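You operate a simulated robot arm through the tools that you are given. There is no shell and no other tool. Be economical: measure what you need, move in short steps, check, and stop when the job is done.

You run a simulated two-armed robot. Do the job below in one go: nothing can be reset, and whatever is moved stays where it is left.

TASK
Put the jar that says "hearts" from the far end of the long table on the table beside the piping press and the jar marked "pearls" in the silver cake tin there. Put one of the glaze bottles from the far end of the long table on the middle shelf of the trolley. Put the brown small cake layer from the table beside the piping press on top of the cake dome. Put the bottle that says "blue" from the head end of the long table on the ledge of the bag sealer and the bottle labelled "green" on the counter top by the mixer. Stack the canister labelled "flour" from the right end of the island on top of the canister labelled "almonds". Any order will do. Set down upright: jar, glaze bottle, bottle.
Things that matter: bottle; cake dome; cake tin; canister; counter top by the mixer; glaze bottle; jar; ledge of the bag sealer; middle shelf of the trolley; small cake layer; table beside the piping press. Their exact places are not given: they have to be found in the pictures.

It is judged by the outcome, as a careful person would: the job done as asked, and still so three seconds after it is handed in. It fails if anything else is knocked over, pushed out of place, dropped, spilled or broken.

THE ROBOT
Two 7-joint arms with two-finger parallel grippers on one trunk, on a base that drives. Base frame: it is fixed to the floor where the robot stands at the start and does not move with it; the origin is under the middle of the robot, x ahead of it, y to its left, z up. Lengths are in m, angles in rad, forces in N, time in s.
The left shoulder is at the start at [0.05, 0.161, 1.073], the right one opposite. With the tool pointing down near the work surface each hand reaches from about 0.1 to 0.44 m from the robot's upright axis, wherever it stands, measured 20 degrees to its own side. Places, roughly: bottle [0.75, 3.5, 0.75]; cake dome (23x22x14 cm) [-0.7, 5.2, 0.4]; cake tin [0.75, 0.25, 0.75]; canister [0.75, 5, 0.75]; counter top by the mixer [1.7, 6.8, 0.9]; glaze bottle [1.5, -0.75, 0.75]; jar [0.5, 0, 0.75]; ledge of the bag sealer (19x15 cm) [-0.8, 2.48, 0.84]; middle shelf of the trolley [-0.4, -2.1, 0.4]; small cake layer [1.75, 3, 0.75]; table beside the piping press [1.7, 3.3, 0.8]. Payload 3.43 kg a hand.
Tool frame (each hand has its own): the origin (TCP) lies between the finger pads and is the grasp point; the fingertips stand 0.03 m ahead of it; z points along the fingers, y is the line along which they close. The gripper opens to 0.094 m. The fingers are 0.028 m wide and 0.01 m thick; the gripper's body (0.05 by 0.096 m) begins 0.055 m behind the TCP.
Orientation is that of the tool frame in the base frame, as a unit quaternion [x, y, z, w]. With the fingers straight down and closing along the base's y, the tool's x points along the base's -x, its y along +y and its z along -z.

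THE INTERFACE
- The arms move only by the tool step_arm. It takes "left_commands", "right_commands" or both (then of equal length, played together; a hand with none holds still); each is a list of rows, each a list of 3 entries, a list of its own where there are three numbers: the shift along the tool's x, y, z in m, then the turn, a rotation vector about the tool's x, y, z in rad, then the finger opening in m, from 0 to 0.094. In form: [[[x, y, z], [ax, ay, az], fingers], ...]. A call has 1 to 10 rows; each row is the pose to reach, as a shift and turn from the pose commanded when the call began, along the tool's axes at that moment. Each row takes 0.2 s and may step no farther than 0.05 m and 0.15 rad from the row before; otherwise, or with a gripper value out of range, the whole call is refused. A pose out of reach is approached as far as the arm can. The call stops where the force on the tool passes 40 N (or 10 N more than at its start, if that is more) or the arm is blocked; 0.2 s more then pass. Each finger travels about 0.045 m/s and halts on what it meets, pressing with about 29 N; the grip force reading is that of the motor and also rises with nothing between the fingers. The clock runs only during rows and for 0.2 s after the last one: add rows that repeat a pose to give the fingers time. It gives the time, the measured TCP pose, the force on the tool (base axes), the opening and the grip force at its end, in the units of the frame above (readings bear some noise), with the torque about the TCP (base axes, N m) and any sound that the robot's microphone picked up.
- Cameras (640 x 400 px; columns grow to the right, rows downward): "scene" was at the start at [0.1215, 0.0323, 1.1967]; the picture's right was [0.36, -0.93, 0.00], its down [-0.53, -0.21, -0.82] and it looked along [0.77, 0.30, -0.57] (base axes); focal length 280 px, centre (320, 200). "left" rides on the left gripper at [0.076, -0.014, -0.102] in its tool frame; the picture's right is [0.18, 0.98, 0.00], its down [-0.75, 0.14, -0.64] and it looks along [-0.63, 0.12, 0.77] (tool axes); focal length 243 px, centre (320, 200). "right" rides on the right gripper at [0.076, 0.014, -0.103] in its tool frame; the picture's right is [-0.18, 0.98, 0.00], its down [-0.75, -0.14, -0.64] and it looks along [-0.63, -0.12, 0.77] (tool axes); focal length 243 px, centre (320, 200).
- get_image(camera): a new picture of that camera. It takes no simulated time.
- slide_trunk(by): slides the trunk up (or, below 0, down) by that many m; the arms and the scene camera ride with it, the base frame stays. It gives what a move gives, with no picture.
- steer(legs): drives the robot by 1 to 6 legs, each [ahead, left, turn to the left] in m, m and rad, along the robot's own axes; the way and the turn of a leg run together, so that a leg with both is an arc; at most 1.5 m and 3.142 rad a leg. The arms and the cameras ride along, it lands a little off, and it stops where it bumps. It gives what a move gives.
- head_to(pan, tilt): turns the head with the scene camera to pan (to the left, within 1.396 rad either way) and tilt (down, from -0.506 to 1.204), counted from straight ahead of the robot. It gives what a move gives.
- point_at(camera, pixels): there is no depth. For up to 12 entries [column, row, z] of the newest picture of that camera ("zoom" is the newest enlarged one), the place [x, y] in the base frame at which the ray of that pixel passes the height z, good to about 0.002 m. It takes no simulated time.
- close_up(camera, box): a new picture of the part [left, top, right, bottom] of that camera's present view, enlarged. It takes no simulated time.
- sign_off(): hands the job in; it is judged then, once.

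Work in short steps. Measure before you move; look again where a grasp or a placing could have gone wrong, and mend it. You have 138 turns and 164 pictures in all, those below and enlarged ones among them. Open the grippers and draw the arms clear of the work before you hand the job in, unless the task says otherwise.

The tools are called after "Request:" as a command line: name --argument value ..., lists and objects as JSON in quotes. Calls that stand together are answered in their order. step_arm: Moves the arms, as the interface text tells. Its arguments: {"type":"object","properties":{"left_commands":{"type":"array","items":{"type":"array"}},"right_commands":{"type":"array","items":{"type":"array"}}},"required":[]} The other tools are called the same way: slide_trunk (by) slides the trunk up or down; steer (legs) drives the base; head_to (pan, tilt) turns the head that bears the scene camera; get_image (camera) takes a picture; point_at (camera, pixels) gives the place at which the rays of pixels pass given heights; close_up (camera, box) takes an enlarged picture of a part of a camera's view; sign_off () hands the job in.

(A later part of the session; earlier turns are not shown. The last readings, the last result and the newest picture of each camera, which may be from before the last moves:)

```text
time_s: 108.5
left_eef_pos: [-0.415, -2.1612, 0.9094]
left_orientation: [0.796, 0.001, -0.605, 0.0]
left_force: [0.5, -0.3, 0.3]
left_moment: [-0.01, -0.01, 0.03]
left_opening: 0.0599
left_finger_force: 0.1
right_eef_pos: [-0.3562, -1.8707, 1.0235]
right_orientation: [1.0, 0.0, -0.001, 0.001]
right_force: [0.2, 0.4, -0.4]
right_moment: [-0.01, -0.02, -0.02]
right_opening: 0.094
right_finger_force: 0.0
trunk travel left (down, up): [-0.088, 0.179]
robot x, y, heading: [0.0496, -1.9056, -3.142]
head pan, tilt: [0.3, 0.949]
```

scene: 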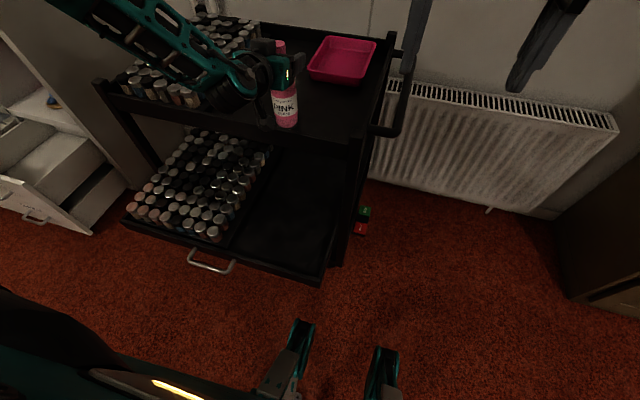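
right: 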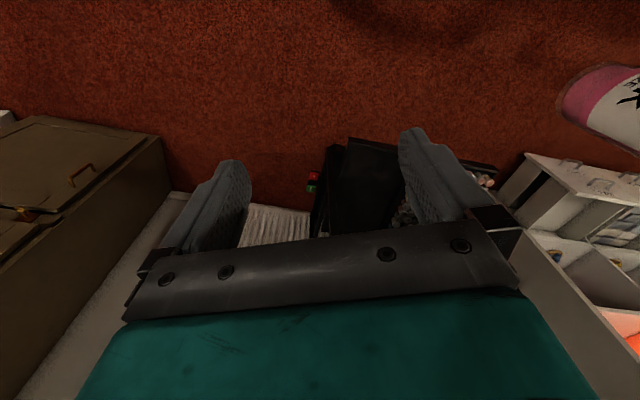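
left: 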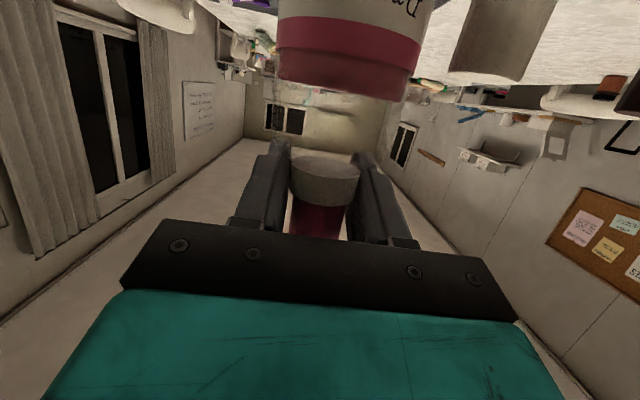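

Backed off cleanly; now rotate to tilt 0.4 above the bottle.

Request:
step_arm --left_commands '[[[-0.029, 0, -0.008], [0, 0.148, 0], 0.06], [[-0.058, 0, -0.016], [0, 0.296, 0], 0.06], [[-0.079, 0, -0.022], [0, 0.444, 0], 0.06], [[-0.0947, 0, 0.0048], [0, 0.592, 0], 0.06], [[-0.104, 0, 0.0385], [0, 0.74, 0], 0.06], [[-0.1052, 0, 0.0725], [0, 0.888, 0], 0.06], [[-0.1052, 0, 0.0725], [0, 0.9, 0], 0.06]]'

Request:
get_image --camera "left"

Request:
get_image --camera "scene"

```text
time_s: 110.1
left_eef_pos: [-0.5132, -2.1611, 0.9885]
left_orientation: [0.98, 0.0, -0.199, 0.0]
left_force: [-0.3, -0.7, 0.6]
left_moment: [-0.02, -0.02, 0.0]
left_opening: 0.06
left_finger_force: 0.1
right_eef_pos: [-0.3559, -1.8701, 1.0223]
right_orientation: [1.0, 0.0, -0.001, 0.001]
right_force: [-0.1, 0.0, -0.7]
right_moment: [-0.01, 0.02, 0.02]
right_opening: 0.0938
right_finger_force: 0.0
trunk travel left (down, up): [-0.088, 0.179]
robot x, y, heading: [0.0504, -1.9001, -3.141]
head pan, tilt: [0.3, 0.949]
```

```text
106 pictures are left
```

left: 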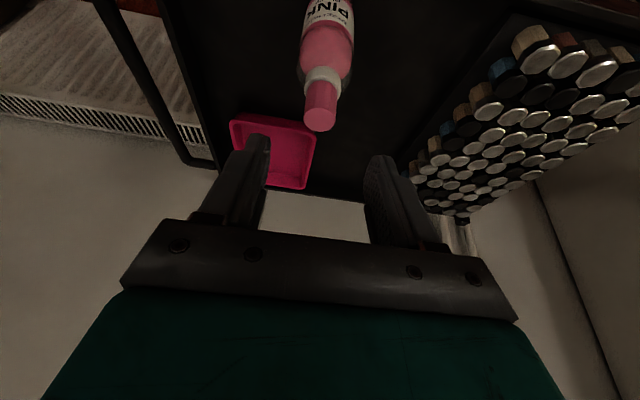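

```text
105 pictures are left
```

scene: 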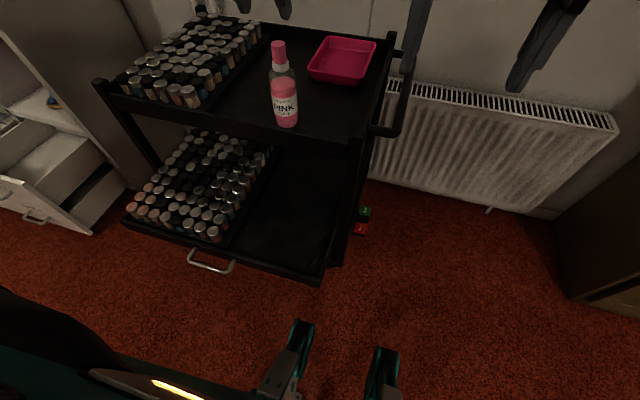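

Check the cap's location with the hand camera.

Request:
point_at --camera "left" --pixels '[[319, 122, 0.897], [307, 122, 0.897], [334, 122, 0.897]]'

Request:
point_at --camera "scene" --pixels '[[279, 43, 0.897], [286, 127, 0.717]]'

```text
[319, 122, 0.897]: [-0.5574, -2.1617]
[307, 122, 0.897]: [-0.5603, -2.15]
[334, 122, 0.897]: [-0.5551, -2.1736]
```

```text
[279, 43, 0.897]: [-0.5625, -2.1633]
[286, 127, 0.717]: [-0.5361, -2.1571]
```

Cap at (-0.56,-2.162) as planned. Advance 0.12 along the tool and close, then lift a little.

Request:
step_arm --left_commands '[[[0, 0.001, 0.04], [0, 0, 0], 0.06], [[0, 0.001, 0.08], [0, 0, 0], 0.06], [[0, 0.001, 0.12], [0, 0, 0], 0.06], [[0, 0.001, 0.12], [0, 0, 0], 0.01], [[0, 0.001, 0.12], [0, 0, 0], 0.01], [[0, 0.001, 0.12], [0, 0, 0], 0.01], [[0, 0.001, 0.12], [0, 0, 0], 0.01]]'

Request:
get_image --camera "left"

```text
time_s: 111.7
left_eef_pos: [-0.5588, -2.1612, 0.8837]
left_orientation: [0.98, 0.0, -0.201, -0.001]
left_force: [-3.8, -0.9, 18.9]
left_moment: [-0.27, 0.02, 0.0]
left_opening: 0.0282
left_finger_force: 29.2
right_eef_pos: [-0.3556, -1.8696, 1.0234]
right_orientation: [1.0, 0.0, -0.002, 0.002]
right_force: [0.4, 0.9, -0.6]
right_moment: [-0.04, -0.03, 0.01]
right_opening: 0.0939
right_finger_force: 0.1
trunk travel left (down, up): [-0.088, 0.179]
robot x, y, heading: [0.0504, -1.8998, -3.138]
head pan, tilt: [0.3, 0.949]
```

```text
104 pictures are left
```

left: 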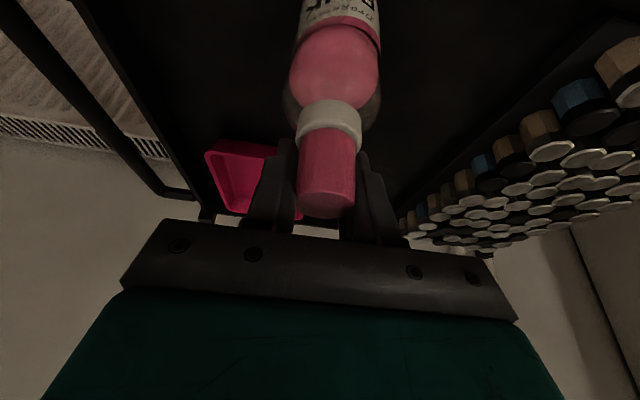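

Gripped (0.028). Lift 0.13 and verify.

Request:
step_arm --left_commands '[[[-0.015, 0, -0.036], [0, 0, 0], 0.01], [[-0.03, 0, -0.073], [0, 0, 0], 0.01], [[-0.05, 0, -0.118], [0, 0, 0], 0.01]]'

Request:
get_image --camera "scene"

```text
time_s: 112.5
left_eef_pos: [-0.5606, -2.166, 1.0066]
left_orientation: [0.98, 0.0, -0.197, -0.002]
left_force: [-0.4, 0.4, -3.5]
left_moment: [-0.02, 0.07, 0.03]
left_opening: 0.0276
left_finger_force: 29.2
right_eef_pos: [-0.3557, -1.8703, 1.0222]
right_orientation: [1.0, -0.001, -0.001, 0.0]
right_force: [-0.1, 0.5, 0.0]
right_moment: [-0.01, 0.02, 0.0]
right_opening: 0.094
right_finger_force: 0.0
trunk travel left (down, up): [-0.088, 0.179]
robot x, y, heading: [0.0497, -1.9025, -3.14]
head pan, tilt: [0.3, 0.949]
```

```text
103 pictures are left
```

scene: 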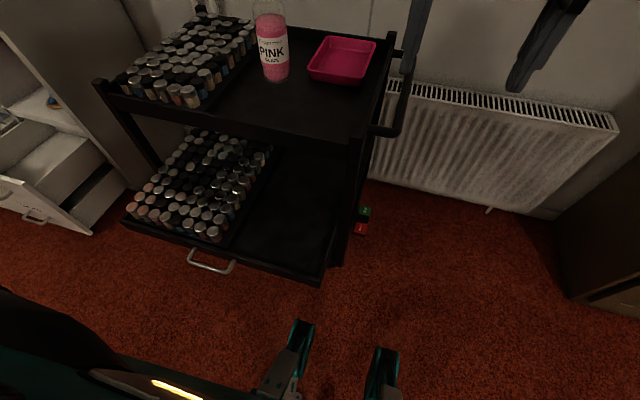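

Held upright. Pull back in front of the top shelf, then lower trunk and arm above the tray.

Request:
step_arm --left_commands '[[[0.038, 0, -0.016], [0, 0, 0], 0.01], [[0.076, 0, -0.032], [0, 0, 0], 0.01], [[0.114, 0, -0.048], [0, 0, 0], 0.01], [[0.152, -0.01, -0.0642], [0, 0, 0], 0.01]]'

Request:
slide_trunk --by -0.087

Request:
step_arm --left_commands '[[[0.0156, 0, 0.0368], [0, 0, 0], 0.01], [[0.0311, 0, 0.0737], [0, 0, 0], 0.01], [[0.0467, 0, 0.1105], [0, 0, 0], 0.01], [[0.0622, 0, 0.1474], [0, 0, 0], 0.01], [[0.0778, 0, 0.1842], [0, 0, 0], 0.01], [[0.0934, 0, 0.221], [0, 0, 0], 0.01], [[0.1089, 0, 0.2579], [0, 0, 0], 0.01]]'

Request:
get_image --camera "scene"

```text
time_s: 113.5
left_eef_pos: [-0.395, -2.1548, 1.0075]
left_orientation: [0.98, 0.0, -0.197, -0.001]
left_force: [-0.6, -0.3, -3.6]
left_moment: [0.0, 0.06, 0.0]
left_opening: 0.0275
left_finger_force: 29.1
right_eef_pos: [-0.3569, -1.87, 1.0238]
right_orientation: [1.0, 0.001, -0.001, 0.001]
right_force: [0.3, 0.2, 0.4]
right_moment: [-0.02, -0.01, 0.0]
right_opening: 0.0943
right_finger_force: 0.0
trunk travel left (down, up): [-0.088, 0.179]
robot x, y, heading: [0.047, -1.9054, -3.142]
head pan, tilt: [0.3, 0.949]
```

```text
time_s: 114.7
left_eef_pos: [-0.395, -2.1555, 0.9207]
left_orientation: [0.98, -0.001, -0.197, -0.001]
left_force: [-0.5, -0.4, 1.0]
left_moment: [-0.01, 0.09, -0.01]
left_opening: 0.0271
left_finger_force: 29.2
right_eef_pos: [-0.357, -1.8698, 0.9348]
right_orientation: [1.0, 0.001, -0.001, 0.001]
right_force: [0.2, -0.4, 0.7]
right_moment: [-0.02, -0.02, 0.01]
right_opening: 0.0939
right_finger_force: 0.1
trunk travel left (down, up): [-0.001, 0.266]
robot x, y, heading: [0.0536, -1.9017, -3.135]
head pan, tilt: [0.3, 0.949]
```

```text
time_s: 116.3
left_eef_pos: [-0.3972, -2.1547, 0.6395]
left_orientation: [0.98, -0.001, -0.198, -0.001]
left_force: [0.0, 0.7, -0.6]
left_moment: [0.01, 0.04, 0.02]
left_opening: 0.027
left_finger_force: 28.9
right_eef_pos: [-0.3573, -1.8699, 0.9358]
right_orientation: [1.0, 0.0, -0.001, 0.002]
right_force: [-0.4, 0.9, -0.2]
right_moment: [-0.01, -0.01, -0.02]
right_opening: 0.0939
right_finger_force: 0.0
trunk travel left (down, up): [-0.001, 0.266]
robot x, y, heading: [0.0524, -1.9045, -3.141]
head pan, tilt: [0.3, 0.949]
```

```text
102 pictures are left
```

scene: 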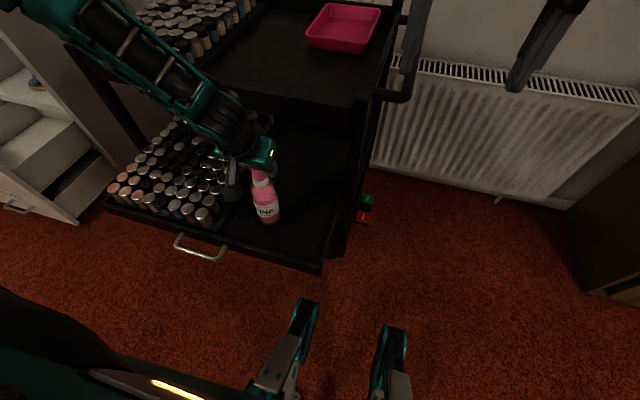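

The load reading dropped; check whether the bottle is still held.

Request:
close_up --camera "scene" --box '[180, 100, 360, 260]'

Request:
get_image --camera "left"

```text
2.50 times, centred on (270, 180) of scene
```

zoom: 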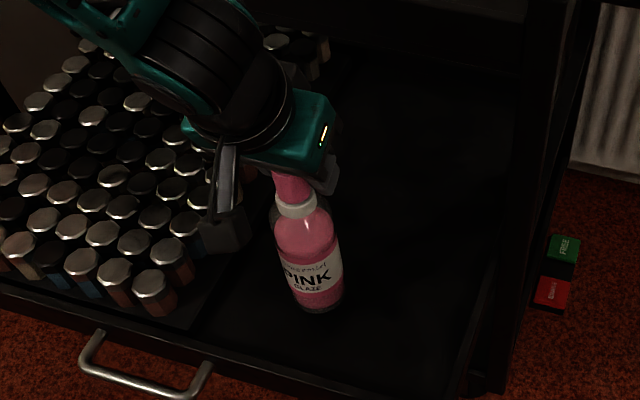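

```text
100 pictures are left
```

left: 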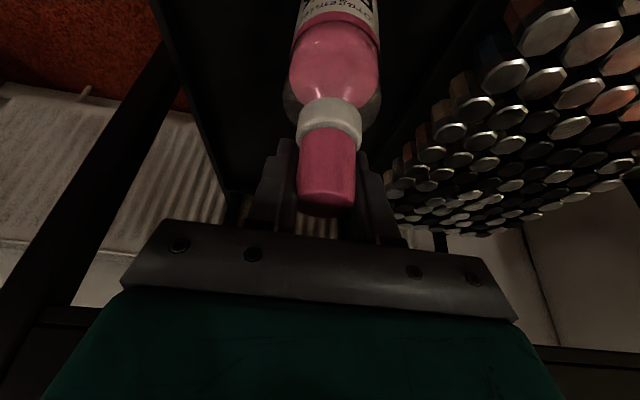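

Still held. Lower 5 cm, then creep to contact.

Request:
step_arm --left_commands '[[[0.0097, 0, 0.023], [0, 0, 0], 0.01], [[0.0195, 0, 0.046], [0, 0, 0], 0.01], [[0.0195, 0, 0.046], [0, 0, 0], 0.01]]'

Request:
step_arm --left_commands '[[[0.0019, 0, 0.0046], [0, 0, 0], 0.01], [[0.0019, 0, 0.0046], [0, 0, 0], 0.01]]'

Request:
close_up --camera "scene" --box '[180, 100, 360, 260]'

```text
time_s: 117.1
left_eef_pos: [-0.3881, -2.1695, 0.6243]
left_orientation: [0.98, 0.0, -0.197, -0.001]
left_force: [0.0, 0.9, -0.3]
left_moment: [0.01, 0.06, 0.0]
left_opening: 0.0268
left_finger_force: 28.6
left hand out of reach, approached as far as the arm can: row 1, 2, 3
right_eef_pos: [-0.3563, -1.8708, 0.9367]
right_orientation: [1.0, 0.0, -0.001, 0.001]
right_force: [-0.3, -0.3, 0.1]
right_moment: [0.01, 0.01, 0.02]
right_opening: 0.094
right_finger_force: 0.1
trunk travel left (down, up): [-0.001, 0.266]
robot x, y, heading: [0.0509, -1.9052, -3.138]
head pan, tilt: [0.3, 0.949]
```

```text
time_s: 117.7
left_eef_pos: [-0.3872, -2.1715, 0.6236]
left_orientation: [0.98, 0.0, -0.198, 0.0]
left_force: [-0.1, 0.1, 0.1]
left_moment: [0.01, 0.01, 0.02]
left_opening: 0.0268
left_finger_force: 28.9
left hand out of reach, approached as far as the arm can: row 1, 2
right_eef_pos: [-0.3559, -1.8708, 0.9358]
right_orientation: [1.0, 0.0, -0.002, 0.001]
right_force: [-0.2, 1.4, 0.6]
right_moment: [-0.03, 0.02, -0.01]
right_opening: 0.0941
right_finger_force: 0.1
trunk travel left (down, up): [-0.001, 0.266]
robot x, y, heading: [0.0507, -1.9043, -3.137]
head pan, tilt: [0.3, 0.949]
```

```text
2.50 times, centred on (270, 180) of scene
```

zoom: 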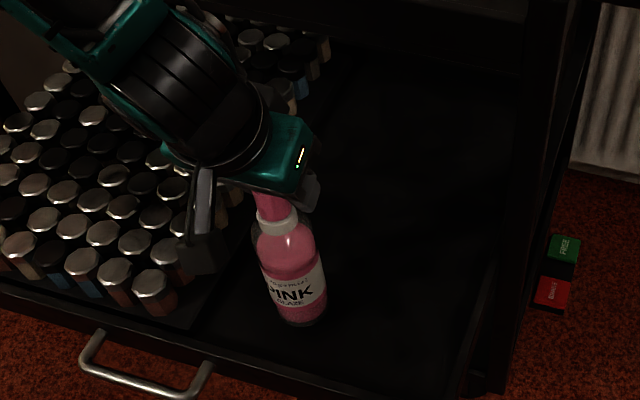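

The arm limit is joint-related, favouring a nearer, more outward hand. Raise slightly, shift the base right 0.1 m, then move the hand outward and lower again nearer the tray front.

Request:
step_arm --left_commands '[[[-0.02, 0, -0.04], [0, 0, 0], 0.01]]'

Request:
steer --legs '[[0, -0.1, 0]]'

Request:
step_arm --left_commands '[[[0.014, 0.035, 0.0], [0, 0, 0], 0.01], [[0.028, 0.07, -0.006], [0, 0, 0], 0.01], [[0.028, 0.07, -0.006], [0, 0, 0], 0.01]]'

```text
time_s: 118.1
left_eef_pos: [-0.39, -2.1689, 0.6668]
left_orientation: [0.981, 0.0, -0.196, -0.001]
left_force: [-0.3, 0.1, -3.2]
left_moment: [-0.02, 0.06, 0.0]
left_opening: 0.027
left_finger_force: 29.2
right_eef_pos: [-0.3562, -1.8691, 0.9352]
right_orientation: [1.0, 0.0, -0.002, 0.001]
right_force: [-1.0, 0.0, -0.2]
right_moment: [0.0, -0.01, 0.0]
right_opening: 0.0942
right_finger_force: 0.1
trunk travel left (down, up): [-0.001, 0.266]
robot x, y, heading: [0.0525, -1.9002, -3.135]
head pan, tilt: [0.3, 0.949]
```

```text
time_s: 119.6
left_eef_pos: [-0.3919, -2.0696, 0.6664]
left_orientation: [0.98, -0.002, -0.198, -0.001]
left_force: [0.9, 0.1, -3.2]
left_moment: [-0.01, 0.03, -0.01]
left_opening: 0.0268
left_finger_force: 29.0
right_eef_pos: [-0.3551, -1.7692, 0.9353]
right_orientation: [1.0, -0.001, -0.001, 0.002]
right_force: [0.0, 0.5, 0.0]
right_moment: [0.01, -0.01, 0.01]
right_opening: 0.0939
right_finger_force: 0.1
trunk travel left (down, up): [-0.001, 0.266]
robot x, y, heading: [0.0523, -1.8043, 3.139]
head pan, tilt: [0.3, 0.949]
```

```text
time_s: 120.4
left_eef_pos: [-0.3627, -2.1411, 0.6626]
left_orientation: [0.98, -0.002, -0.197, -0.002]
left_force: [1.2, -0.3, -2.3]
left_moment: [-0.01, 0.05, -0.01]
left_opening: 0.0265
left_finger_force: 29.2
right_eef_pos: [-0.3561, -1.77, 0.9358]
right_orientation: [1.0, 0.0, 0.0, 0.0]
right_force: [-0.6, 0.0, 0.0]
right_moment: [0.0, 0.04, -0.03]
right_opening: 0.0942
right_finger_force: 0.1
trunk travel left (down, up): [-0.001, 0.266]
robot x, y, heading: [0.0516, -1.8033, 3.139]
head pan, tilt: [0.3, 0.949]
```

Now lower 6 cm at (-0.363,-2.141).

Request:
step_arm --left_commands '[[[0.0078, 0, 0.0184], [0, 0, 0], 0.01], [[0.0156, 0, 0.0368], [0, 0, 0], 0.01], [[0.0234, 0, 0.0553], [0, 0, 0], 0.01], [[0.0272, 0, 0.0645], [0, 0, 0], 0.01], [[0.0272, 0, 0.0645], [0, 0, 0], 0.01]]'

Request:
close_up --camera "scene" --box '[160, 100, 380, 290]'

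```text
time_s: 121.7
left_eef_pos: [-0.37, -2.1407, 0.6032]
left_orientation: [0.978, -0.003, -0.209, 0.002]
left_force: [-1.5, -2.3, 18.3]
left_moment: [-0.02, 0.15, -0.03]
left_opening: 0.0262
left_finger_force: 28.9
left hand out of reach, approached as far as the arm can: row 4, 5
right_eef_pos: [-0.3559, -1.7689, 0.9361]
right_orientation: [1.0, 0.0, -0.001, 0.002]
right_force: [-0.2, 0.5, 0.6]
right_moment: [-0.01, -0.03, -0.03]
right_opening: 0.094
right_finger_force: 0.2
trunk travel left (down, up): [-0.001, 0.266]
robot x, y, heading: [0.05, -1.8054, 3.145]
head pan, tilt: [0.3, 0.949]
stopped in row 5 (left hand): the force on the tool passed its limit at 42 N (the readings are from after the stop); the commanded pose is now the measured one
```

```text
2.11 times, centred on (270, 195) of scene
```

zoom: 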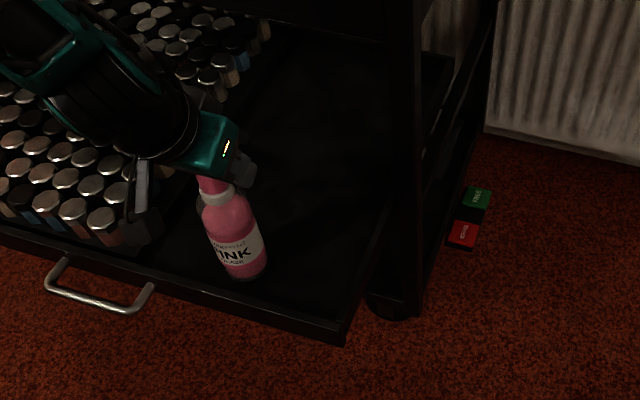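

Contact with the tray (z≈0.436), bottle inside the front lip. Ease up 3 mm and release.

Request:
step_arm --left_commands '[[[-0.001, 0, -0.003], [0, 0.0, 0], 0.01], [[-0.001, 0, -0.003], [0, 0.0, 0], 0.01]]'

Request:
step_arm --left_commands '[[[0, 0, 0], [0, 0, 0], 0.035], [[0, 0, 0], [0, 0, 0], 0.045], [[0, 0, 0], [0, 0, 0], 0.06], [[0, 0, 0], [0, 0, 0], 0.06]]'

Request:
close_up --camera "scene" --box '[160, 100, 380, 290]'

```text
time_s: 122.3
left_eef_pos: [-0.3673, -2.1392, 0.6049]
left_orientation: [0.979, -0.002, -0.204, 0.001]
left_force: [-1.0, -1.5, 4.5]
left_moment: [-0.12, 0.27, 0.05]
left_opening: 0.0261
left_finger_force: 29.2
right_eef_pos: [-0.3565, -1.7704, 0.9357]
right_orientation: [1.0, -0.002, -0.001, 0.001]
right_force: [0.6, -0.3, 0.1]
right_moment: [0.01, 0.01, 0.0]
right_opening: 0.0937
right_finger_force: 0.0
trunk travel left (down, up): [-0.001, 0.266]
robot x, y, heading: [0.051, -1.8047, 3.137]
head pan, tilt: [0.3, 0.949]
```

```text
time_s: 123.3
left_eef_pos: [-0.3664, -2.1399, 0.6042]
left_orientation: [0.979, -0.003, -0.204, -0.001]
left_force: [-0.4, -0.1, 0.1]
left_moment: [0.02, -0.04, 0.01]
left_opening: 0.06
left_finger_force: 0.1
right_eef_pos: [-0.3569, -1.7697, 0.9363]
right_orientation: [1.0, 0.0, -0.001, 0.001]
right_force: [-0.4, 0.5, 0.1]
right_moment: [0.04, 0.01, 0.0]
right_opening: 0.0942
right_finger_force: 0.0
trunk travel left (down, up): [-0.001, 0.266]
robot x, y, heading: [0.0516, -1.805, 3.138]
head pan, tilt: [0.3, 0.949]
```

```text
2.11 times, centred on (270, 195) of scene
```

zoom: 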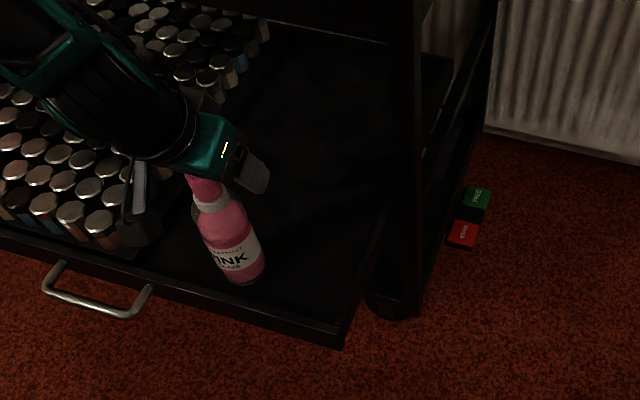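

Released; the bottle settled. Withdraw along the tool axis gently and look.

Request:
step_arm --left_commands '[[[0, 0, 0], [0, 0, 0], 0.07], [[0, 0, -0.03], [0, 0, 0], 0.07], [[0, 0, -0.07], [0, 0, 0], 0.07], [[0, 0, -0.11], [0, 0, 0], 0.07], [[0, 0, -0.15], [0, 0, 0], 0.07]]'

Request:
close_up --camera "scene" --box '[160, 100, 380, 290]'

```text
time_s: 124.5
left_eef_pos: [-0.3054, -2.1371, 0.742]
left_orientation: [0.979, -0.003, -0.204, 0.0]
left_force: [0.0, 0.0, 0.7]
left_moment: [-0.02, -0.01, 0.02]
left_opening: 0.07
left_finger_force: 0.1
right_eef_pos: [-0.3567, -1.7706, 0.9356]
right_orientation: [1.0, 0.0, -0.001, 0.001]
right_force: [-0.2, 0.2, 0.8]
right_moment: [0.0, 0.0, 0.02]
right_opening: 0.0941
right_finger_force: 0.2
trunk travel left (down, up): [-0.001, 0.266]
robot x, y, heading: [0.0507, -1.808, 3.134]
head pan, tilt: [0.3, 0.949]
```

```text
2.11 times, centred on (270, 195) of scene
```

zoom: 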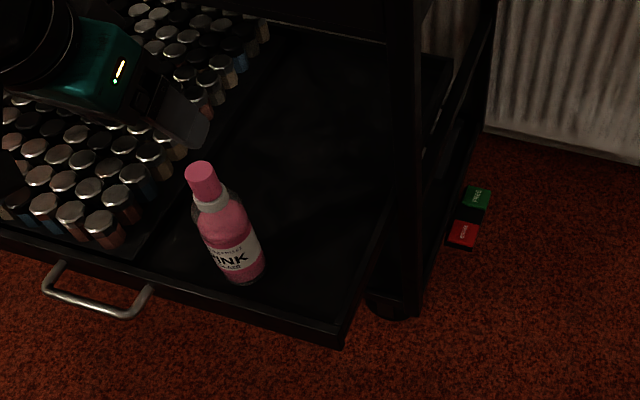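

The glaze bottle stands upright on the middle shelf. Raise the arm to neutral, back off, turn to face +x, and return up the aisle to the hearts jar.

Request:
step_arm --left_commands '[[[-0.0156, 0, -0.0368], [0, 0.08, 0], 0.094], [[-0.0311, 0, -0.0737], [0, 0.16, 0], 0.094], [[-0.0467, 0, -0.1105], [0, 0.24, 0], 0.094], [[-0.0622, 0, -0.1474], [0, 0.32, 0], 0.094], [[-0.078, 0, -0.184], [0, 0.4, 0], 0.094]]'

Request:
slide_trunk --by 0.1

Request:
steer --legs '[[-0.2, -0.2, 0], [0, 0, -3.14], [-0.33, 0, 0], [0, 1.45, 0]]'

Request:
head_to --pan 0.3 --tilt 0.95

Request:
get_image --camera "scene"

```text
time_s: 125.7
left_eef_pos: [-0.3017, -2.1374, 0.9434]
left_orientation: [1.0, -0.002, -0.006, 0.0]
left_force: [0.8, -0.1, -0.3]
left_moment: [-0.01, -0.03, 0.01]
left_opening: 0.094
left_finger_force: 0.0
right_eef_pos: [-0.3569, -1.77, 0.9356]
right_orientation: [1.0, -0.001, -0.002, 0.0]
right_force: [-0.1, -0.4, -0.1]
right_moment: [0.01, 0.01, 0.02]
right_opening: 0.0938
right_finger_force: 0.0
trunk travel left (down, up): [-0.001, 0.266]
robot x, y, heading: [0.0524, -1.8018, 3.142]
head pan, tilt: [0.3, 0.949]
```

```text
time_s: 127.1
left_eef_pos: [-0.3015, -2.1395, 1.0417]
left_orientation: [1.0, -0.002, -0.006, 0.001]
left_force: [-0.4, 0.1, 0.3]
left_moment: [-0.01, -0.01, -0.03]
left_opening: 0.0941
left_finger_force: 0.1
right_eef_pos: [-0.3567, -1.7708, 1.0362]
right_orientation: [1.0, 0.0, -0.001, 0.002]
right_force: [0.5, 0.5, -0.5]
right_moment: [0.04, 0.0, -0.04]
right_opening: 0.0941
right_finger_force: 0.2
trunk travel left (down, up): [-0.101, 0.166]
robot x, y, heading: [0.0527, -1.8051, 3.142]
head pan, tilt: [0.3, 0.949]
```

```text
time_s: 150.6
left_eef_pos: [0.2663, 0.1193, 1.0426]
left_orientation: [0.007, 1.0, 0.001, 0.007]
left_force: [0.0, 0.1, -0.8]
left_moment: [0.0, 0.01, -0.03]
left_opening: 0.094
left_finger_force: 0.1
right_eef_pos: [0.3167, -0.2514, 1.0361]
right_orientation: [0.006, 1.0, 0.001, 0.001]
right_force: [-0.2, -1.1, 0.3]
right_moment: [0.01, 0.03, 0.02]
right_opening: 0.0939
right_finger_force: 0.1
trunk travel left (down, up): [-0.101, 0.166]
robot x, y, heading: [-0.0935, -0.2119, -0.015]
head pan, tilt: [0.3, 0.949]
```

```text
time_s: 151.2
left_eef_pos: [0.2672, 0.1184, 1.0421]
left_orientation: [0.007, 1.0, 0.001, 0.006]
left_force: [-0.2, -0.1, 0.8]
left_moment: [0.05, 0.02, -0.01]
left_opening: 0.094
left_finger_force: 0.1
right_eef_pos: [0.3158, -0.2499, 1.0361]
right_orientation: [0.006, 1.0, 0.001, 0.001]
right_force: [0.2, -0.2, 0.3]
right_moment: [-0.01, -0.01, -0.01]
right_opening: 0.0941
right_finger_force: 0.0
trunk travel left (down, up): [-0.101, 0.166]
robot x, y, heading: [-0.0908, -0.2113, -0.013]
head pan, tilt: [0.3, 0.949]
```

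```text
95 pictures are left
```

scene: 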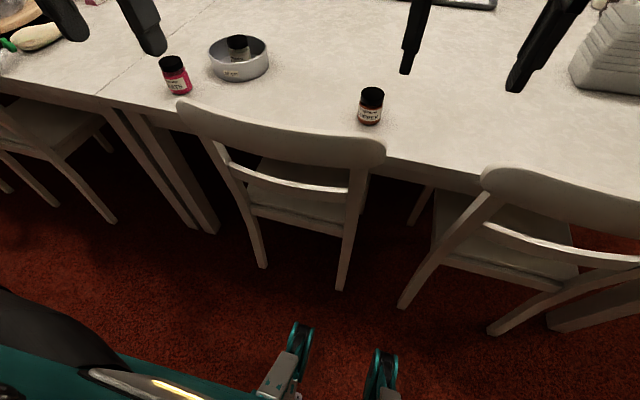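

Drive to about (0.0, 0.04) and pre-position the left hand tilted behind the hearts jar.

Request:
steer --legs '[[0, 0.25, 0.013], [0.1, 0, 0]]'

Request:
get_image --camera "scene"

```text
time_s: 154.8
left_eef_pos: [0.3624, 0.3818, 1.0426]
left_orientation: [-0.002, 1.0, 0.001, 0.005]
left_force: [0.2, -0.3, -0.6]
left_moment: [-0.01, 0.01, -0.02]
left_opening: 0.0939
left_finger_force: 0.1
right_eef_pos: [0.4187, 0.0154, 1.037]
right_orientation: [-0.002, 1.0, 0.001, 0.001]
right_force: [0.3, -0.4, -0.5]
right_moment: [0.02, 0.0, -0.01]
right_opening: 0.0937
right_finger_force: 0.1
trunk travel left (down, up): [-0.101, 0.166]
robot x, y, heading: [0.0083, 0.0431, 0.011]
head pan, tilt: [0.3, 0.949]
```

```text
94 pictures are left
```

scene: 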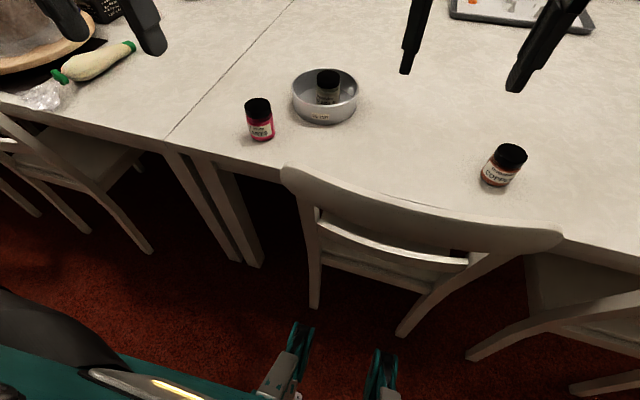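

Measure the hearts jar precisely.

Request:
point_at --camera "scene" --pixels '[[263, 141, 0.75], [258, 105, 0.82], [246, 106, 0.82], [272, 104, 0.82]]'

```text
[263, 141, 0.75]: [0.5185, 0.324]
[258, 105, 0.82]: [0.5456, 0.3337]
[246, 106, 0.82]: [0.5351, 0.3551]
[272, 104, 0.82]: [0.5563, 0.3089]
```

Hearts centre ≈ (0.545,0.335). Move to pre-grasp (0.468,0.335,0.885) with tilt 0.7.

Request:
step_arm --left_commands '[[[-0.018, -0.008, 0.02], [0, -0.14, 0], 0.094], [[-0.036, -0.016, 0.045], [0, -0.28, 0], 0.094], [[-0.054, -0.024, 0.07], [0, -0.42, 0], 0.094], [[-0.072, -0.032, 0.1], [0, -0.56, 0], 0.094], [[-0.09, -0.04, 0.13], [0, -0.7, 0], 0.094], [[-0.1056, -0.047, 0.158], [0, -0.7, 0], 0.094]]'

Request:
get_image --camera "left"

```text
time_s: 156.2
left_eef_pos: [0.4685, 0.3369, 0.8838]
left_orientation: [0.0, 0.937, 0.0, 0.349]
left_force: [0.1, -0.6, -0.4]
left_moment: [0.0, 0.0, 0.03]
left_opening: 0.0939
left_finger_force: 0.0
right_eef_pos: [0.4196, 0.0154, 1.0355]
right_orientation: [-0.002, 1.0, 0.001, 0.0]
right_force: [0.1, -0.3, -0.3]
right_moment: [0.02, 0.04, 0.03]
right_opening: 0.0943
right_finger_force: 0.1
trunk travel left (down, up): [-0.101, 0.166]
robot x, y, heading: [0.0114, 0.0469, 0.005]
head pan, tilt: [0.3, 0.949]
```

```text
93 pictures are left
```

left: 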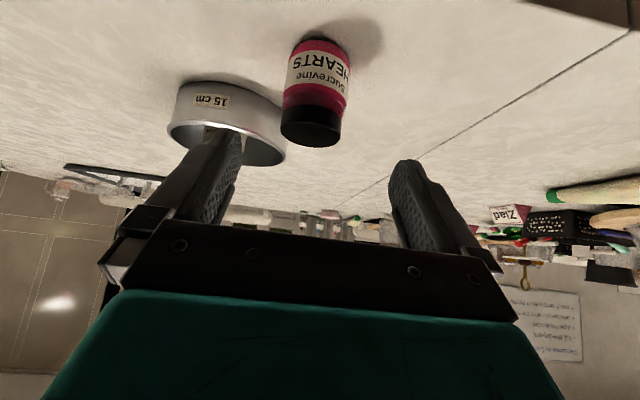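

Aligned. Advance with opening 0.078, close, and lift.

Request:
step_arm --left_commands '[[[0, -0.002, 0.04], [0, 0, 0], 0.08], [[0, -0.002, 0.08], [0, 0, 0], 0.078], [[0, -0.002, 0.12], [0, 0, 0], 0.078], [[0, -0.002, 0.12], [0, 0, 0], 0.03], [[0, -0.002, 0.12], [0, 0, 0], 0.03], [[0, -0.002, 0.12], [0, 0, 0], 0.03], [[-0.026, -0.002, 0.089], [0, 0, 0], 0.03], [[-0.052, -0.002, 0.059], [0, 0, 0], 0.03]]'

Request:
get_image --camera "left"

```text
time_s: 158.0
left_eef_pos: [0.5463, 0.333, 0.8758]
left_orientation: [-0.001, 0.938, 0.002, 0.348]
left_force: [0.3, 0.6, -0.7]
left_moment: [-0.04, -0.02, -0.03]
left_opening: 0.0594
left_finger_force: 29.1
right_eef_pos: [0.4179, 0.0141, 1.0346]
right_orientation: [-0.003, 1.0, 0.001, 0.001]
right_force: [0.3, 0.2, 0.4]
right_moment: [-0.02, 0.01, 0.02]
right_opening: 0.0939
right_finger_force: 0.1
trunk travel left (down, up): [-0.101, 0.166]
robot x, y, heading: [0.014, 0.0437, 0.008]
head pan, tilt: [0.3, 0.949]
```

```text
92 pictures are left
```

left: 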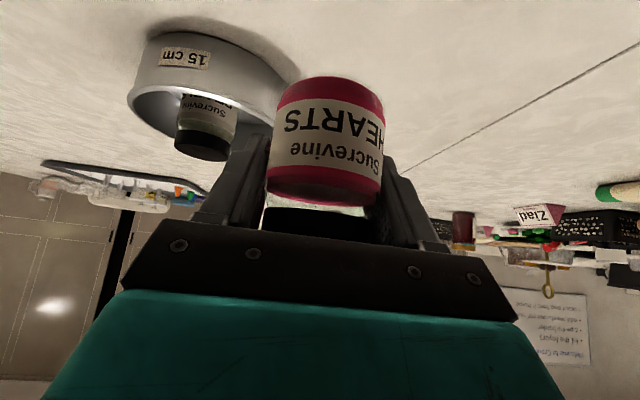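

Jar held firmly. Retract it, back to x≈-0.15, turn to face +y and drive up the aisle to about y=1.5.

Request:
step_arm --left_commands '[[[-0.001, 0, -0.041], [0, 0, 0], 0.03], [[-0.002, 0, -0.082], [0, 0, 0], 0.03], [[-0.003, 0, -0.123], [0, 0, 0], 0.03], [[-0.004, 0, -0.164], [0, 0, 0], 0.03], [[-0.0046, 0, -0.206], [0, 0, 0], 0.03]]'

Request:
steer --legs '[[-0.17, 0, 0], [0, 0, 1.56], [1.45, 0, 0]]'

Request:
head_to --pan 0.0 --tilt 0.35

Request:
get_image --camera "scene"

Request:
head_to --pan -0.9 --tilt 0.35

Request:
get_image --camera "scene"

```text
time_s: 159.2
left_eef_pos: [0.4177, 0.3318, 1.0317]
left_orientation: [-0.001, 0.938, 0.002, 0.347]
left_force: [-0.1, 0.1, -1.1]
left_moment: [0.02, -0.04, 0.0]
left_opening: 0.0595
left_finger_force: 29.7
right_eef_pos: [0.4191, 0.0136, 1.0356]
right_orientation: [-0.003, 1.0, 0.001, 0.001]
right_force: [0.1, -0.1, -0.3]
right_moment: [0.01, 0.01, 0.0]
right_opening: 0.094
right_finger_force: 0.0
trunk travel left (down, up): [-0.101, 0.166]
robot x, y, heading: [0.0096, 0.0456, 0.008]
head pan, tilt: [0.3, 0.949]
```

```text
time_s: 171.4
left_eef_pos: [-0.4401, 1.9288, 1.032]
left_orientation: [-0.661, 0.665, 0.247, 0.246]
left_force: [-0.2, 0.0, -1.9]
left_moment: [-0.01, 0.03, -0.02]
left_opening: 0.0592
left_finger_force: 29.0
right_eef_pos: [-0.1236, 1.9276, 1.0367]
right_orientation: [-0.706, 0.708, 0.001, 0.0]
right_force: [-0.4, -0.8, 0.0]
right_moment: [0.0, -0.04, 0.0]
right_opening: 0.094
right_finger_force: 0.1
trunk travel left (down, up): [-0.101, 0.166]
robot x, y, heading: [-0.1608, 1.5207, 1.57]
head pan, tilt: [0.3, 0.949]
```

```text
time_s: 172.4
left_eef_pos: [-0.4409, 1.9292, 1.032]
left_orientation: [-0.661, 0.665, 0.247, 0.246]
left_force: [0.6, -0.2, -1.9]
left_moment: [0.0, 0.0, -0.02]
left_opening: 0.0594
left_finger_force: 29.2
right_eef_pos: [-0.1239, 1.9271, 1.0361]
right_orientation: [-0.706, 0.708, 0.002, 0.0]
right_force: [0.2, -0.1, -0.2]
right_moment: [-0.02, 0.02, 0.01]
right_opening: 0.0939
right_finger_force: 0.0
trunk travel left (down, up): [-0.101, 0.166]
robot x, y, heading: [-0.1571, 1.5164, 1.564]
head pan, tilt: [0.0, 0.351]
```

```text
91 pictures are left
```

scene: 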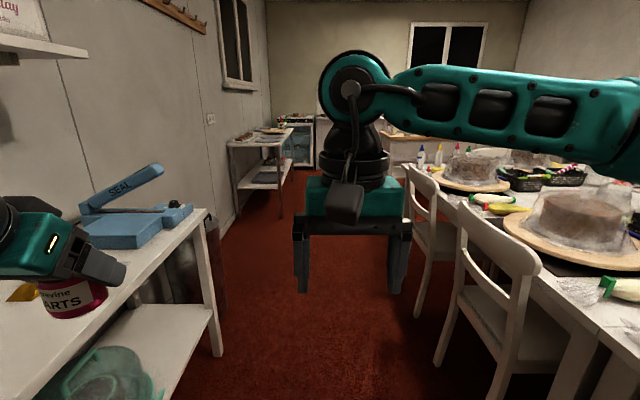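

```text
time_s: 173.6
left_eef_pos: [-0.4414, 1.9283, 1.0324]
left_orientation: [-0.661, 0.665, 0.247, 0.246]
left_force: [0.3, 0.1, -1.3]
left_moment: [-0.01, -0.01, 0.02]
left_opening: 0.0594
left_finger_force: 29.3
right_eef_pos: [-0.124, 1.9274, 1.0364]
right_orientation: [-0.706, 0.708, 0.001, 0.0]
right_force: [0.9, 0.2, 0.2]
right_moment: [0.0, -0.03, 0.0]
right_opening: 0.0942
right_finger_force: 0.2
trunk travel left (down, up): [-0.101, 0.166]
robot x, y, heading: [-0.1571, 1.5193, 1.573]
head pan, tilt: [-0.901, 0.351]
```

```text
90 pictures are left
```

scene: 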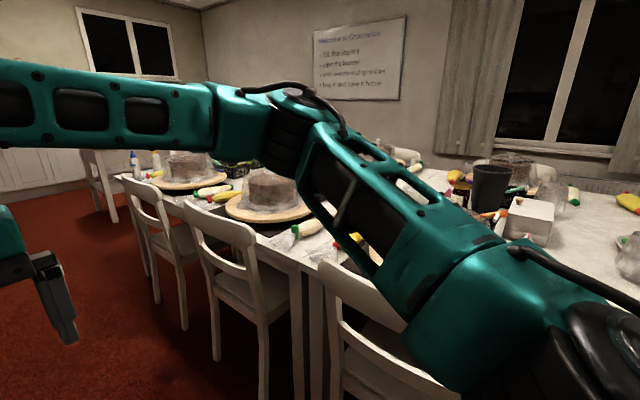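

The bag sealer is the blue device at (125,215); small bottles stand at the head end (420–460,155). Drive on to y≈3 and look.

Request:
steer --legs '[[1.4, -0.04, 0]]'

Request:
head_to --pan -0.3 --tilt 0.45

Request:
get_image --camera "scene"

Request:
head_to --pan -1.2 --tilt 0.4

Request:
get_image --camera "scene"

```text
time_s: 180.5
left_eef_pos: [-0.4279, 3.3076, 1.0318]
left_orientation: [0.67, -0.655, -0.25, -0.243]
left_force: [-0.3, 0.6, -1.8]
left_moment: [-0.02, 0.02, 0.02]
left_opening: 0.0589
left_finger_force: 29.3
right_eef_pos: [-0.1115, 3.3127, 1.0358]
right_orientation: [0.716, -0.698, -0.002, 0.0]
right_force: [-0.4, 0.2, -0.3]
right_moment: [0.0, -0.01, -0.03]
right_opening: 0.0941
right_finger_force: 0.1
trunk travel left (down, up): [-0.101, 0.166]
robot x, y, heading: [-0.1348, 2.9071, 1.597]
head pan, tilt: [-0.901, 0.351]
```

```text
time_s: 181.5
left_eef_pos: [-0.4297, 3.305, 1.0326]
left_orientation: [0.67, -0.656, -0.25, -0.243]
left_force: [-0.1, -0.6, -1.5]
left_moment: [0.03, 0.0, -0.01]
left_opening: 0.0592
left_finger_force: 28.8
right_eef_pos: [-0.112, 3.3127, 1.0367]
right_orientation: [0.716, -0.698, -0.001, 0.0]
right_force: [0.2, -0.8, -0.5]
right_moment: [-0.02, 0.04, 0.01]
right_opening: 0.094
right_finger_force: 0.0
trunk travel left (down, up): [-0.101, 0.166]
robot x, y, heading: [-0.1312, 2.9044, 1.598]
head pan, tilt: [-0.3, 0.45]
```

```text
89 pictures are left
```

scene: 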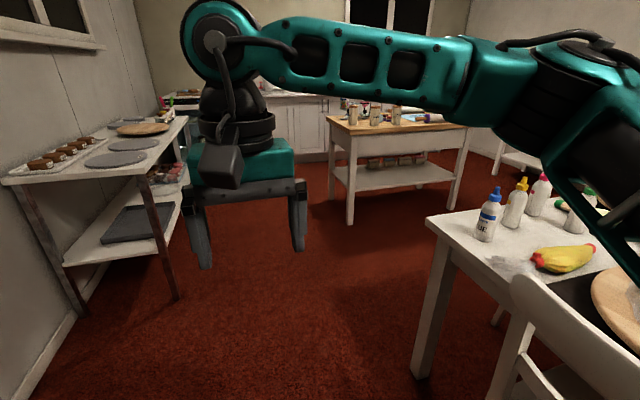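

```text
time_s: 182.7
left_eef_pos: [-0.4289, 3.3055, 1.0312]
left_orientation: [0.67, -0.656, -0.251, -0.243]
left_force: [-0.1, -0.4, -1.3]
left_moment: [0.04, 0.0, -0.02]
left_opening: 0.0589
left_finger_force: 29.1
right_eef_pos: [-0.1119, 3.313, 1.0358]
right_orientation: [0.717, -0.697, -0.001, 0.0]
right_force: [-0.9, 0.5, 0.8]
right_moment: [0.02, -0.01, 0.0]
right_opening: 0.0939
right_finger_force: 0.0
trunk travel left (down, up): [-0.101, 0.166]
robot x, y, heading: [-0.1354, 2.9035, 1.595]
head pan, tilt: [-1.201, 0.4]
```

```text
88 pictures are left
```

scene: 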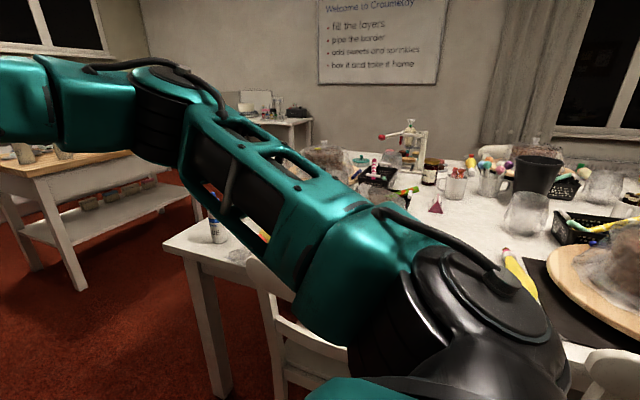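

The press stands at the far side of the long table (410,145). Drive round the head end (y≈4.35), facing +x, to look at both.

Request:
steer --legs '[[1.45, 0, 0], [0, 0, -1.6], [0.75, 0, 0]]'

Request:
head_to --pan -1.0 --tilt 0.5

Request:
get_image --camera "scene"

Request:
head_to --pan -0.2 --tilt 0.5

Request:
get_image --camera "scene"

```text
time_s: 197.5
left_eef_pos: [0.9802, 4.6273, 1.0327]
left_orientation: [0.005, 0.937, 0.0, 0.349]
left_force: [-0.7, 0.5, -0.9]
left_moment: [-0.01, 0.01, -0.01]
left_opening: 0.0591
left_finger_force: 28.7
right_eef_pos: [0.9775, 4.3095, 1.0355]
right_orientation: [0.004, 1.0, 0.001, 0.001]
right_force: [0.1, -0.7, -0.1]
right_moment: [-0.02, -0.02, 0.01]
right_opening: 0.094
right_finger_force: 0.0
trunk travel left (down, up): [-0.101, 0.166]
robot x, y, heading: [0.5706, 4.3467, -0.004]
head pan, tilt: [-1.201, 0.4]
```

```text
time_s: 198.2
left_eef_pos: [0.9799, 4.6272, 1.0313]
left_orientation: [0.005, 0.937, 0.0, 0.349]
left_force: [-0.3, -1.2, -1.2]
left_moment: [0.02, -0.06, 0.01]
left_opening: 0.0586
left_finger_force: 29.1
right_eef_pos: [0.9767, 4.309, 1.0359]
right_orientation: [0.003, 1.0, 0.002, 0.001]
right_force: [-0.6, -0.2, -0.8]
right_moment: [-0.02, -0.02, 0.0]
right_opening: 0.0938
right_finger_force: 0.1
trunk travel left (down, up): [-0.101, 0.166]
robot x, y, heading: [0.5696, 4.3461, -0.007]
head pan, tilt: [-1.0, 0.499]
```

```text
87 pictures are left
```

scene: 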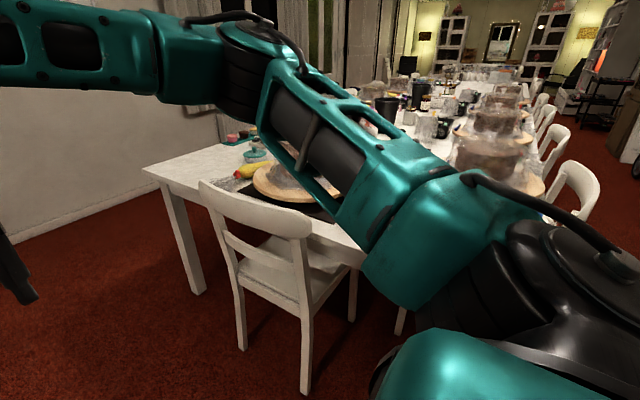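

```text
time_s: 199.4
left_eef_pos: [0.9794, 4.6264, 1.0319]
left_orientation: [0.005, 0.937, -0.001, 0.349]
left_force: [0.4, 0.1, -1.0]
left_moment: [0.02, -0.02, 0.08]
left_opening: 0.0585
left_finger_force: 28.3
right_eef_pos: [0.9777, 4.309, 1.0353]
right_orientation: [0.003, 1.0, 0.001, 0.0]
right_force: [-0.4, -0.2, 0.0]
right_moment: [-0.02, 0.0, -0.01]
right_opening: 0.0938
right_finger_force: 0.1
trunk travel left (down, up): [-0.101, 0.166]
robot x, y, heading: [0.5686, 4.3453, -0.008]
head pan, tilt: [-0.201, 0.499]
```

```text
86 pictures are left
```

scene: 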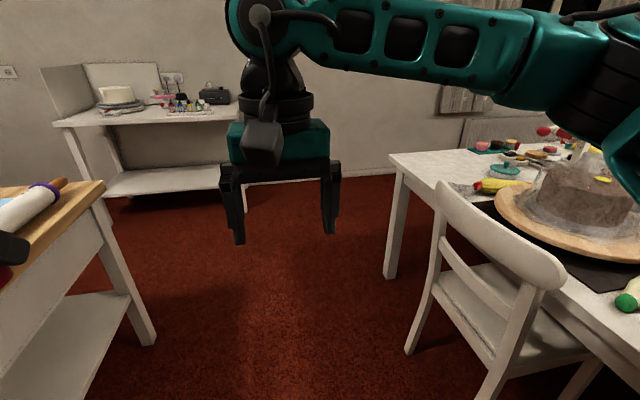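

A chair occupies the head end middle; the far corner is free and small layers (pink, brown) sit near (480–550,150). Drive to x≈1.65 and turn to face -y.

Request:
steer --legs '[[1.08, 0, 0], [0, 0, -1.563]]'

Request:
head_to --pan 0.0 --tilt 0.6

Request:
get_image --camera "scene"

```text
time_s: 208.6
left_eef_pos: [1.8915, 3.9287, 1.0329]
left_orientation: [0.669, 0.656, -0.248, 0.245]
left_force: [-0.3, -0.6, -1.7]
left_moment: [-0.02, -0.01, -0.01]
left_opening: 0.0587
left_finger_force: 28.9
right_eef_pos: [1.5735, 3.9364, 1.0352]
right_orientation: [0.713, 0.701, 0.0, 0.001]
right_force: [0.6, -0.5, -0.1]
right_moment: [0.01, 0.03, -0.02]
right_opening: 0.094
right_finger_force: 0.1
trunk travel left (down, up): [-0.101, 0.166]
robot x, y, heading: [1.613, 4.3464, -1.586]
head pan, tilt: [-0.201, 0.499]
```

```text
time_s: 209.3
left_eef_pos: [1.891, 3.9301, 1.031]
left_orientation: [0.669, 0.656, -0.248, 0.245]
left_force: [-0.6, 0.0, -1.0]
left_moment: [0.03, -0.02, 0.0]
left_opening: 0.0585
left_finger_force: 28.4
right_eef_pos: [1.5741, 3.9362, 1.036]
right_orientation: [0.712, 0.702, -0.001, 0.002]
right_force: [-0.2, 0.0, -1.3]
right_moment: [-0.03, 0.01, -0.02]
right_opening: 0.094
right_finger_force: 0.1
trunk travel left (down, up): [-0.101, 0.166]
robot x, y, heading: [1.6118, 4.3445, -1.587]
head pan, tilt: [0.0, 0.6]
```

```text
85 pictures are left
```

scene: 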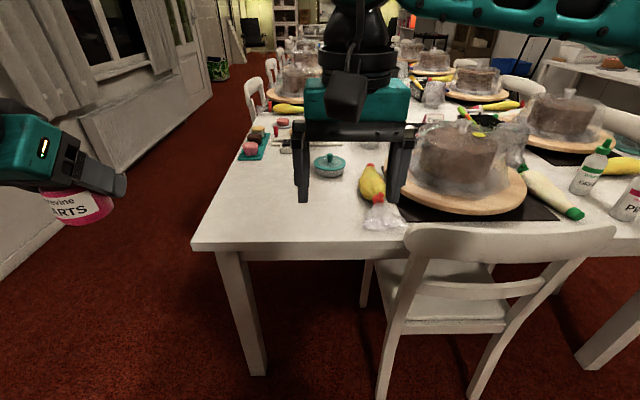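

Small layers sit on a teal mat at about (255,142). Enlarge.

Request:
close_up --camera "scene" --box '[200, 70, 440, 220]'

Request:
point_at --camera "scene" --pixels '[[257, 135, 0.77], [250, 150, 0.77], [284, 123, 0.75], [200, 245, 0.75], [330, 170, 0.75], [250, 100, 0.75], [258, 370, 0.0], [385, 395, 0.0], [228, 165, 0.75], [410, 232, 0.9]]'

```text
2.67 times, centred on (320, 145) of scene
```

zoom: 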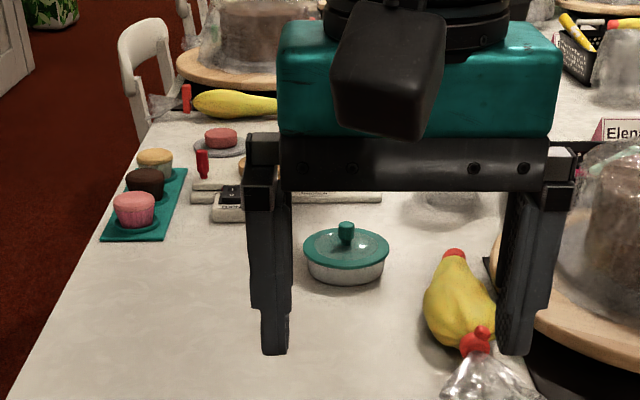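

```text
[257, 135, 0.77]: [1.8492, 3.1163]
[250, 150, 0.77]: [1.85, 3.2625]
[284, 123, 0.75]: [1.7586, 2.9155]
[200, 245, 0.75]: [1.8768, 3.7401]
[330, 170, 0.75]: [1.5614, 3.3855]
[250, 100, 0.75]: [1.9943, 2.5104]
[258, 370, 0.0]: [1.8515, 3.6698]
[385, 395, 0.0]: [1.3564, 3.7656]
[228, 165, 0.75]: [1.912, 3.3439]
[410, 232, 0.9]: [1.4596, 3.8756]
```

The brown layer is the middle one on the mat at ≈(1.86,3.15). I'll go round to the table's far side (x≈2.3) and face -x for the press area.

Request:
steer --legs '[[0, 0.8, 0], [1.0, 0, 0], [0, 0, -1.555]]'

Request:
head_to --pan 0.0 --tilt 0.7

Request:
get_image --camera "scene"

```text
time_s: 225.1
left_eef_pos: [1.9424, 3.0642, 1.0312]
left_orientation: [0.937, -0.02, -0.348, -0.006]
left_force: [0.3, 0.5, -2.0]
left_moment: [-0.01, 0.0, 0.02]
left_opening: 0.0588
left_finger_force: 28.6
right_eef_pos: [1.9545, 3.3818, 1.036]
right_orientation: [1.0, -0.02, 0.0, 0.002]
right_force: [-0.7, 0.1, 0.4]
right_moment: [-0.03, -0.03, 0.01]
right_opening: 0.0939
right_finger_force: 0.0
trunk travel left (down, up): [-0.101, 0.166]
robot x, y, heading: [2.3615, 3.3313, 3.106]
head pan, tilt: [0.0, 0.6]
```

```text
time_s: 225.8
left_eef_pos: [1.941, 3.0654, 1.0324]
left_orientation: [0.937, -0.021, -0.347, -0.007]
left_force: [-0.5, -0.1, -1.1]
left_moment: [0.0, 0.0, -0.02]
left_opening: 0.0585
left_finger_force: 28.7
right_eef_pos: [1.9548, 3.3819, 1.0367]
right_orientation: [1.0, -0.02, -0.001, 0.001]
right_force: [0.4, 0.1, 1.0]
right_moment: [-0.01, 0.0, -0.02]
right_opening: 0.094
right_finger_force: 0.2
trunk travel left (down, up): [-0.101, 0.166]
robot x, y, heading: [2.3605, 3.33, 3.107]
head pan, tilt: [0.0, 0.7]
```

```text
83 pictures are left
```

scene: 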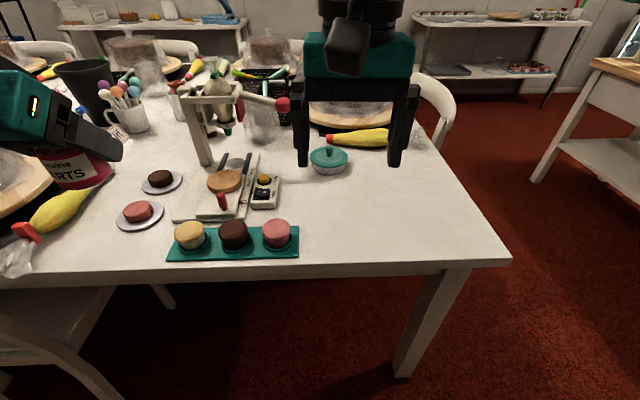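

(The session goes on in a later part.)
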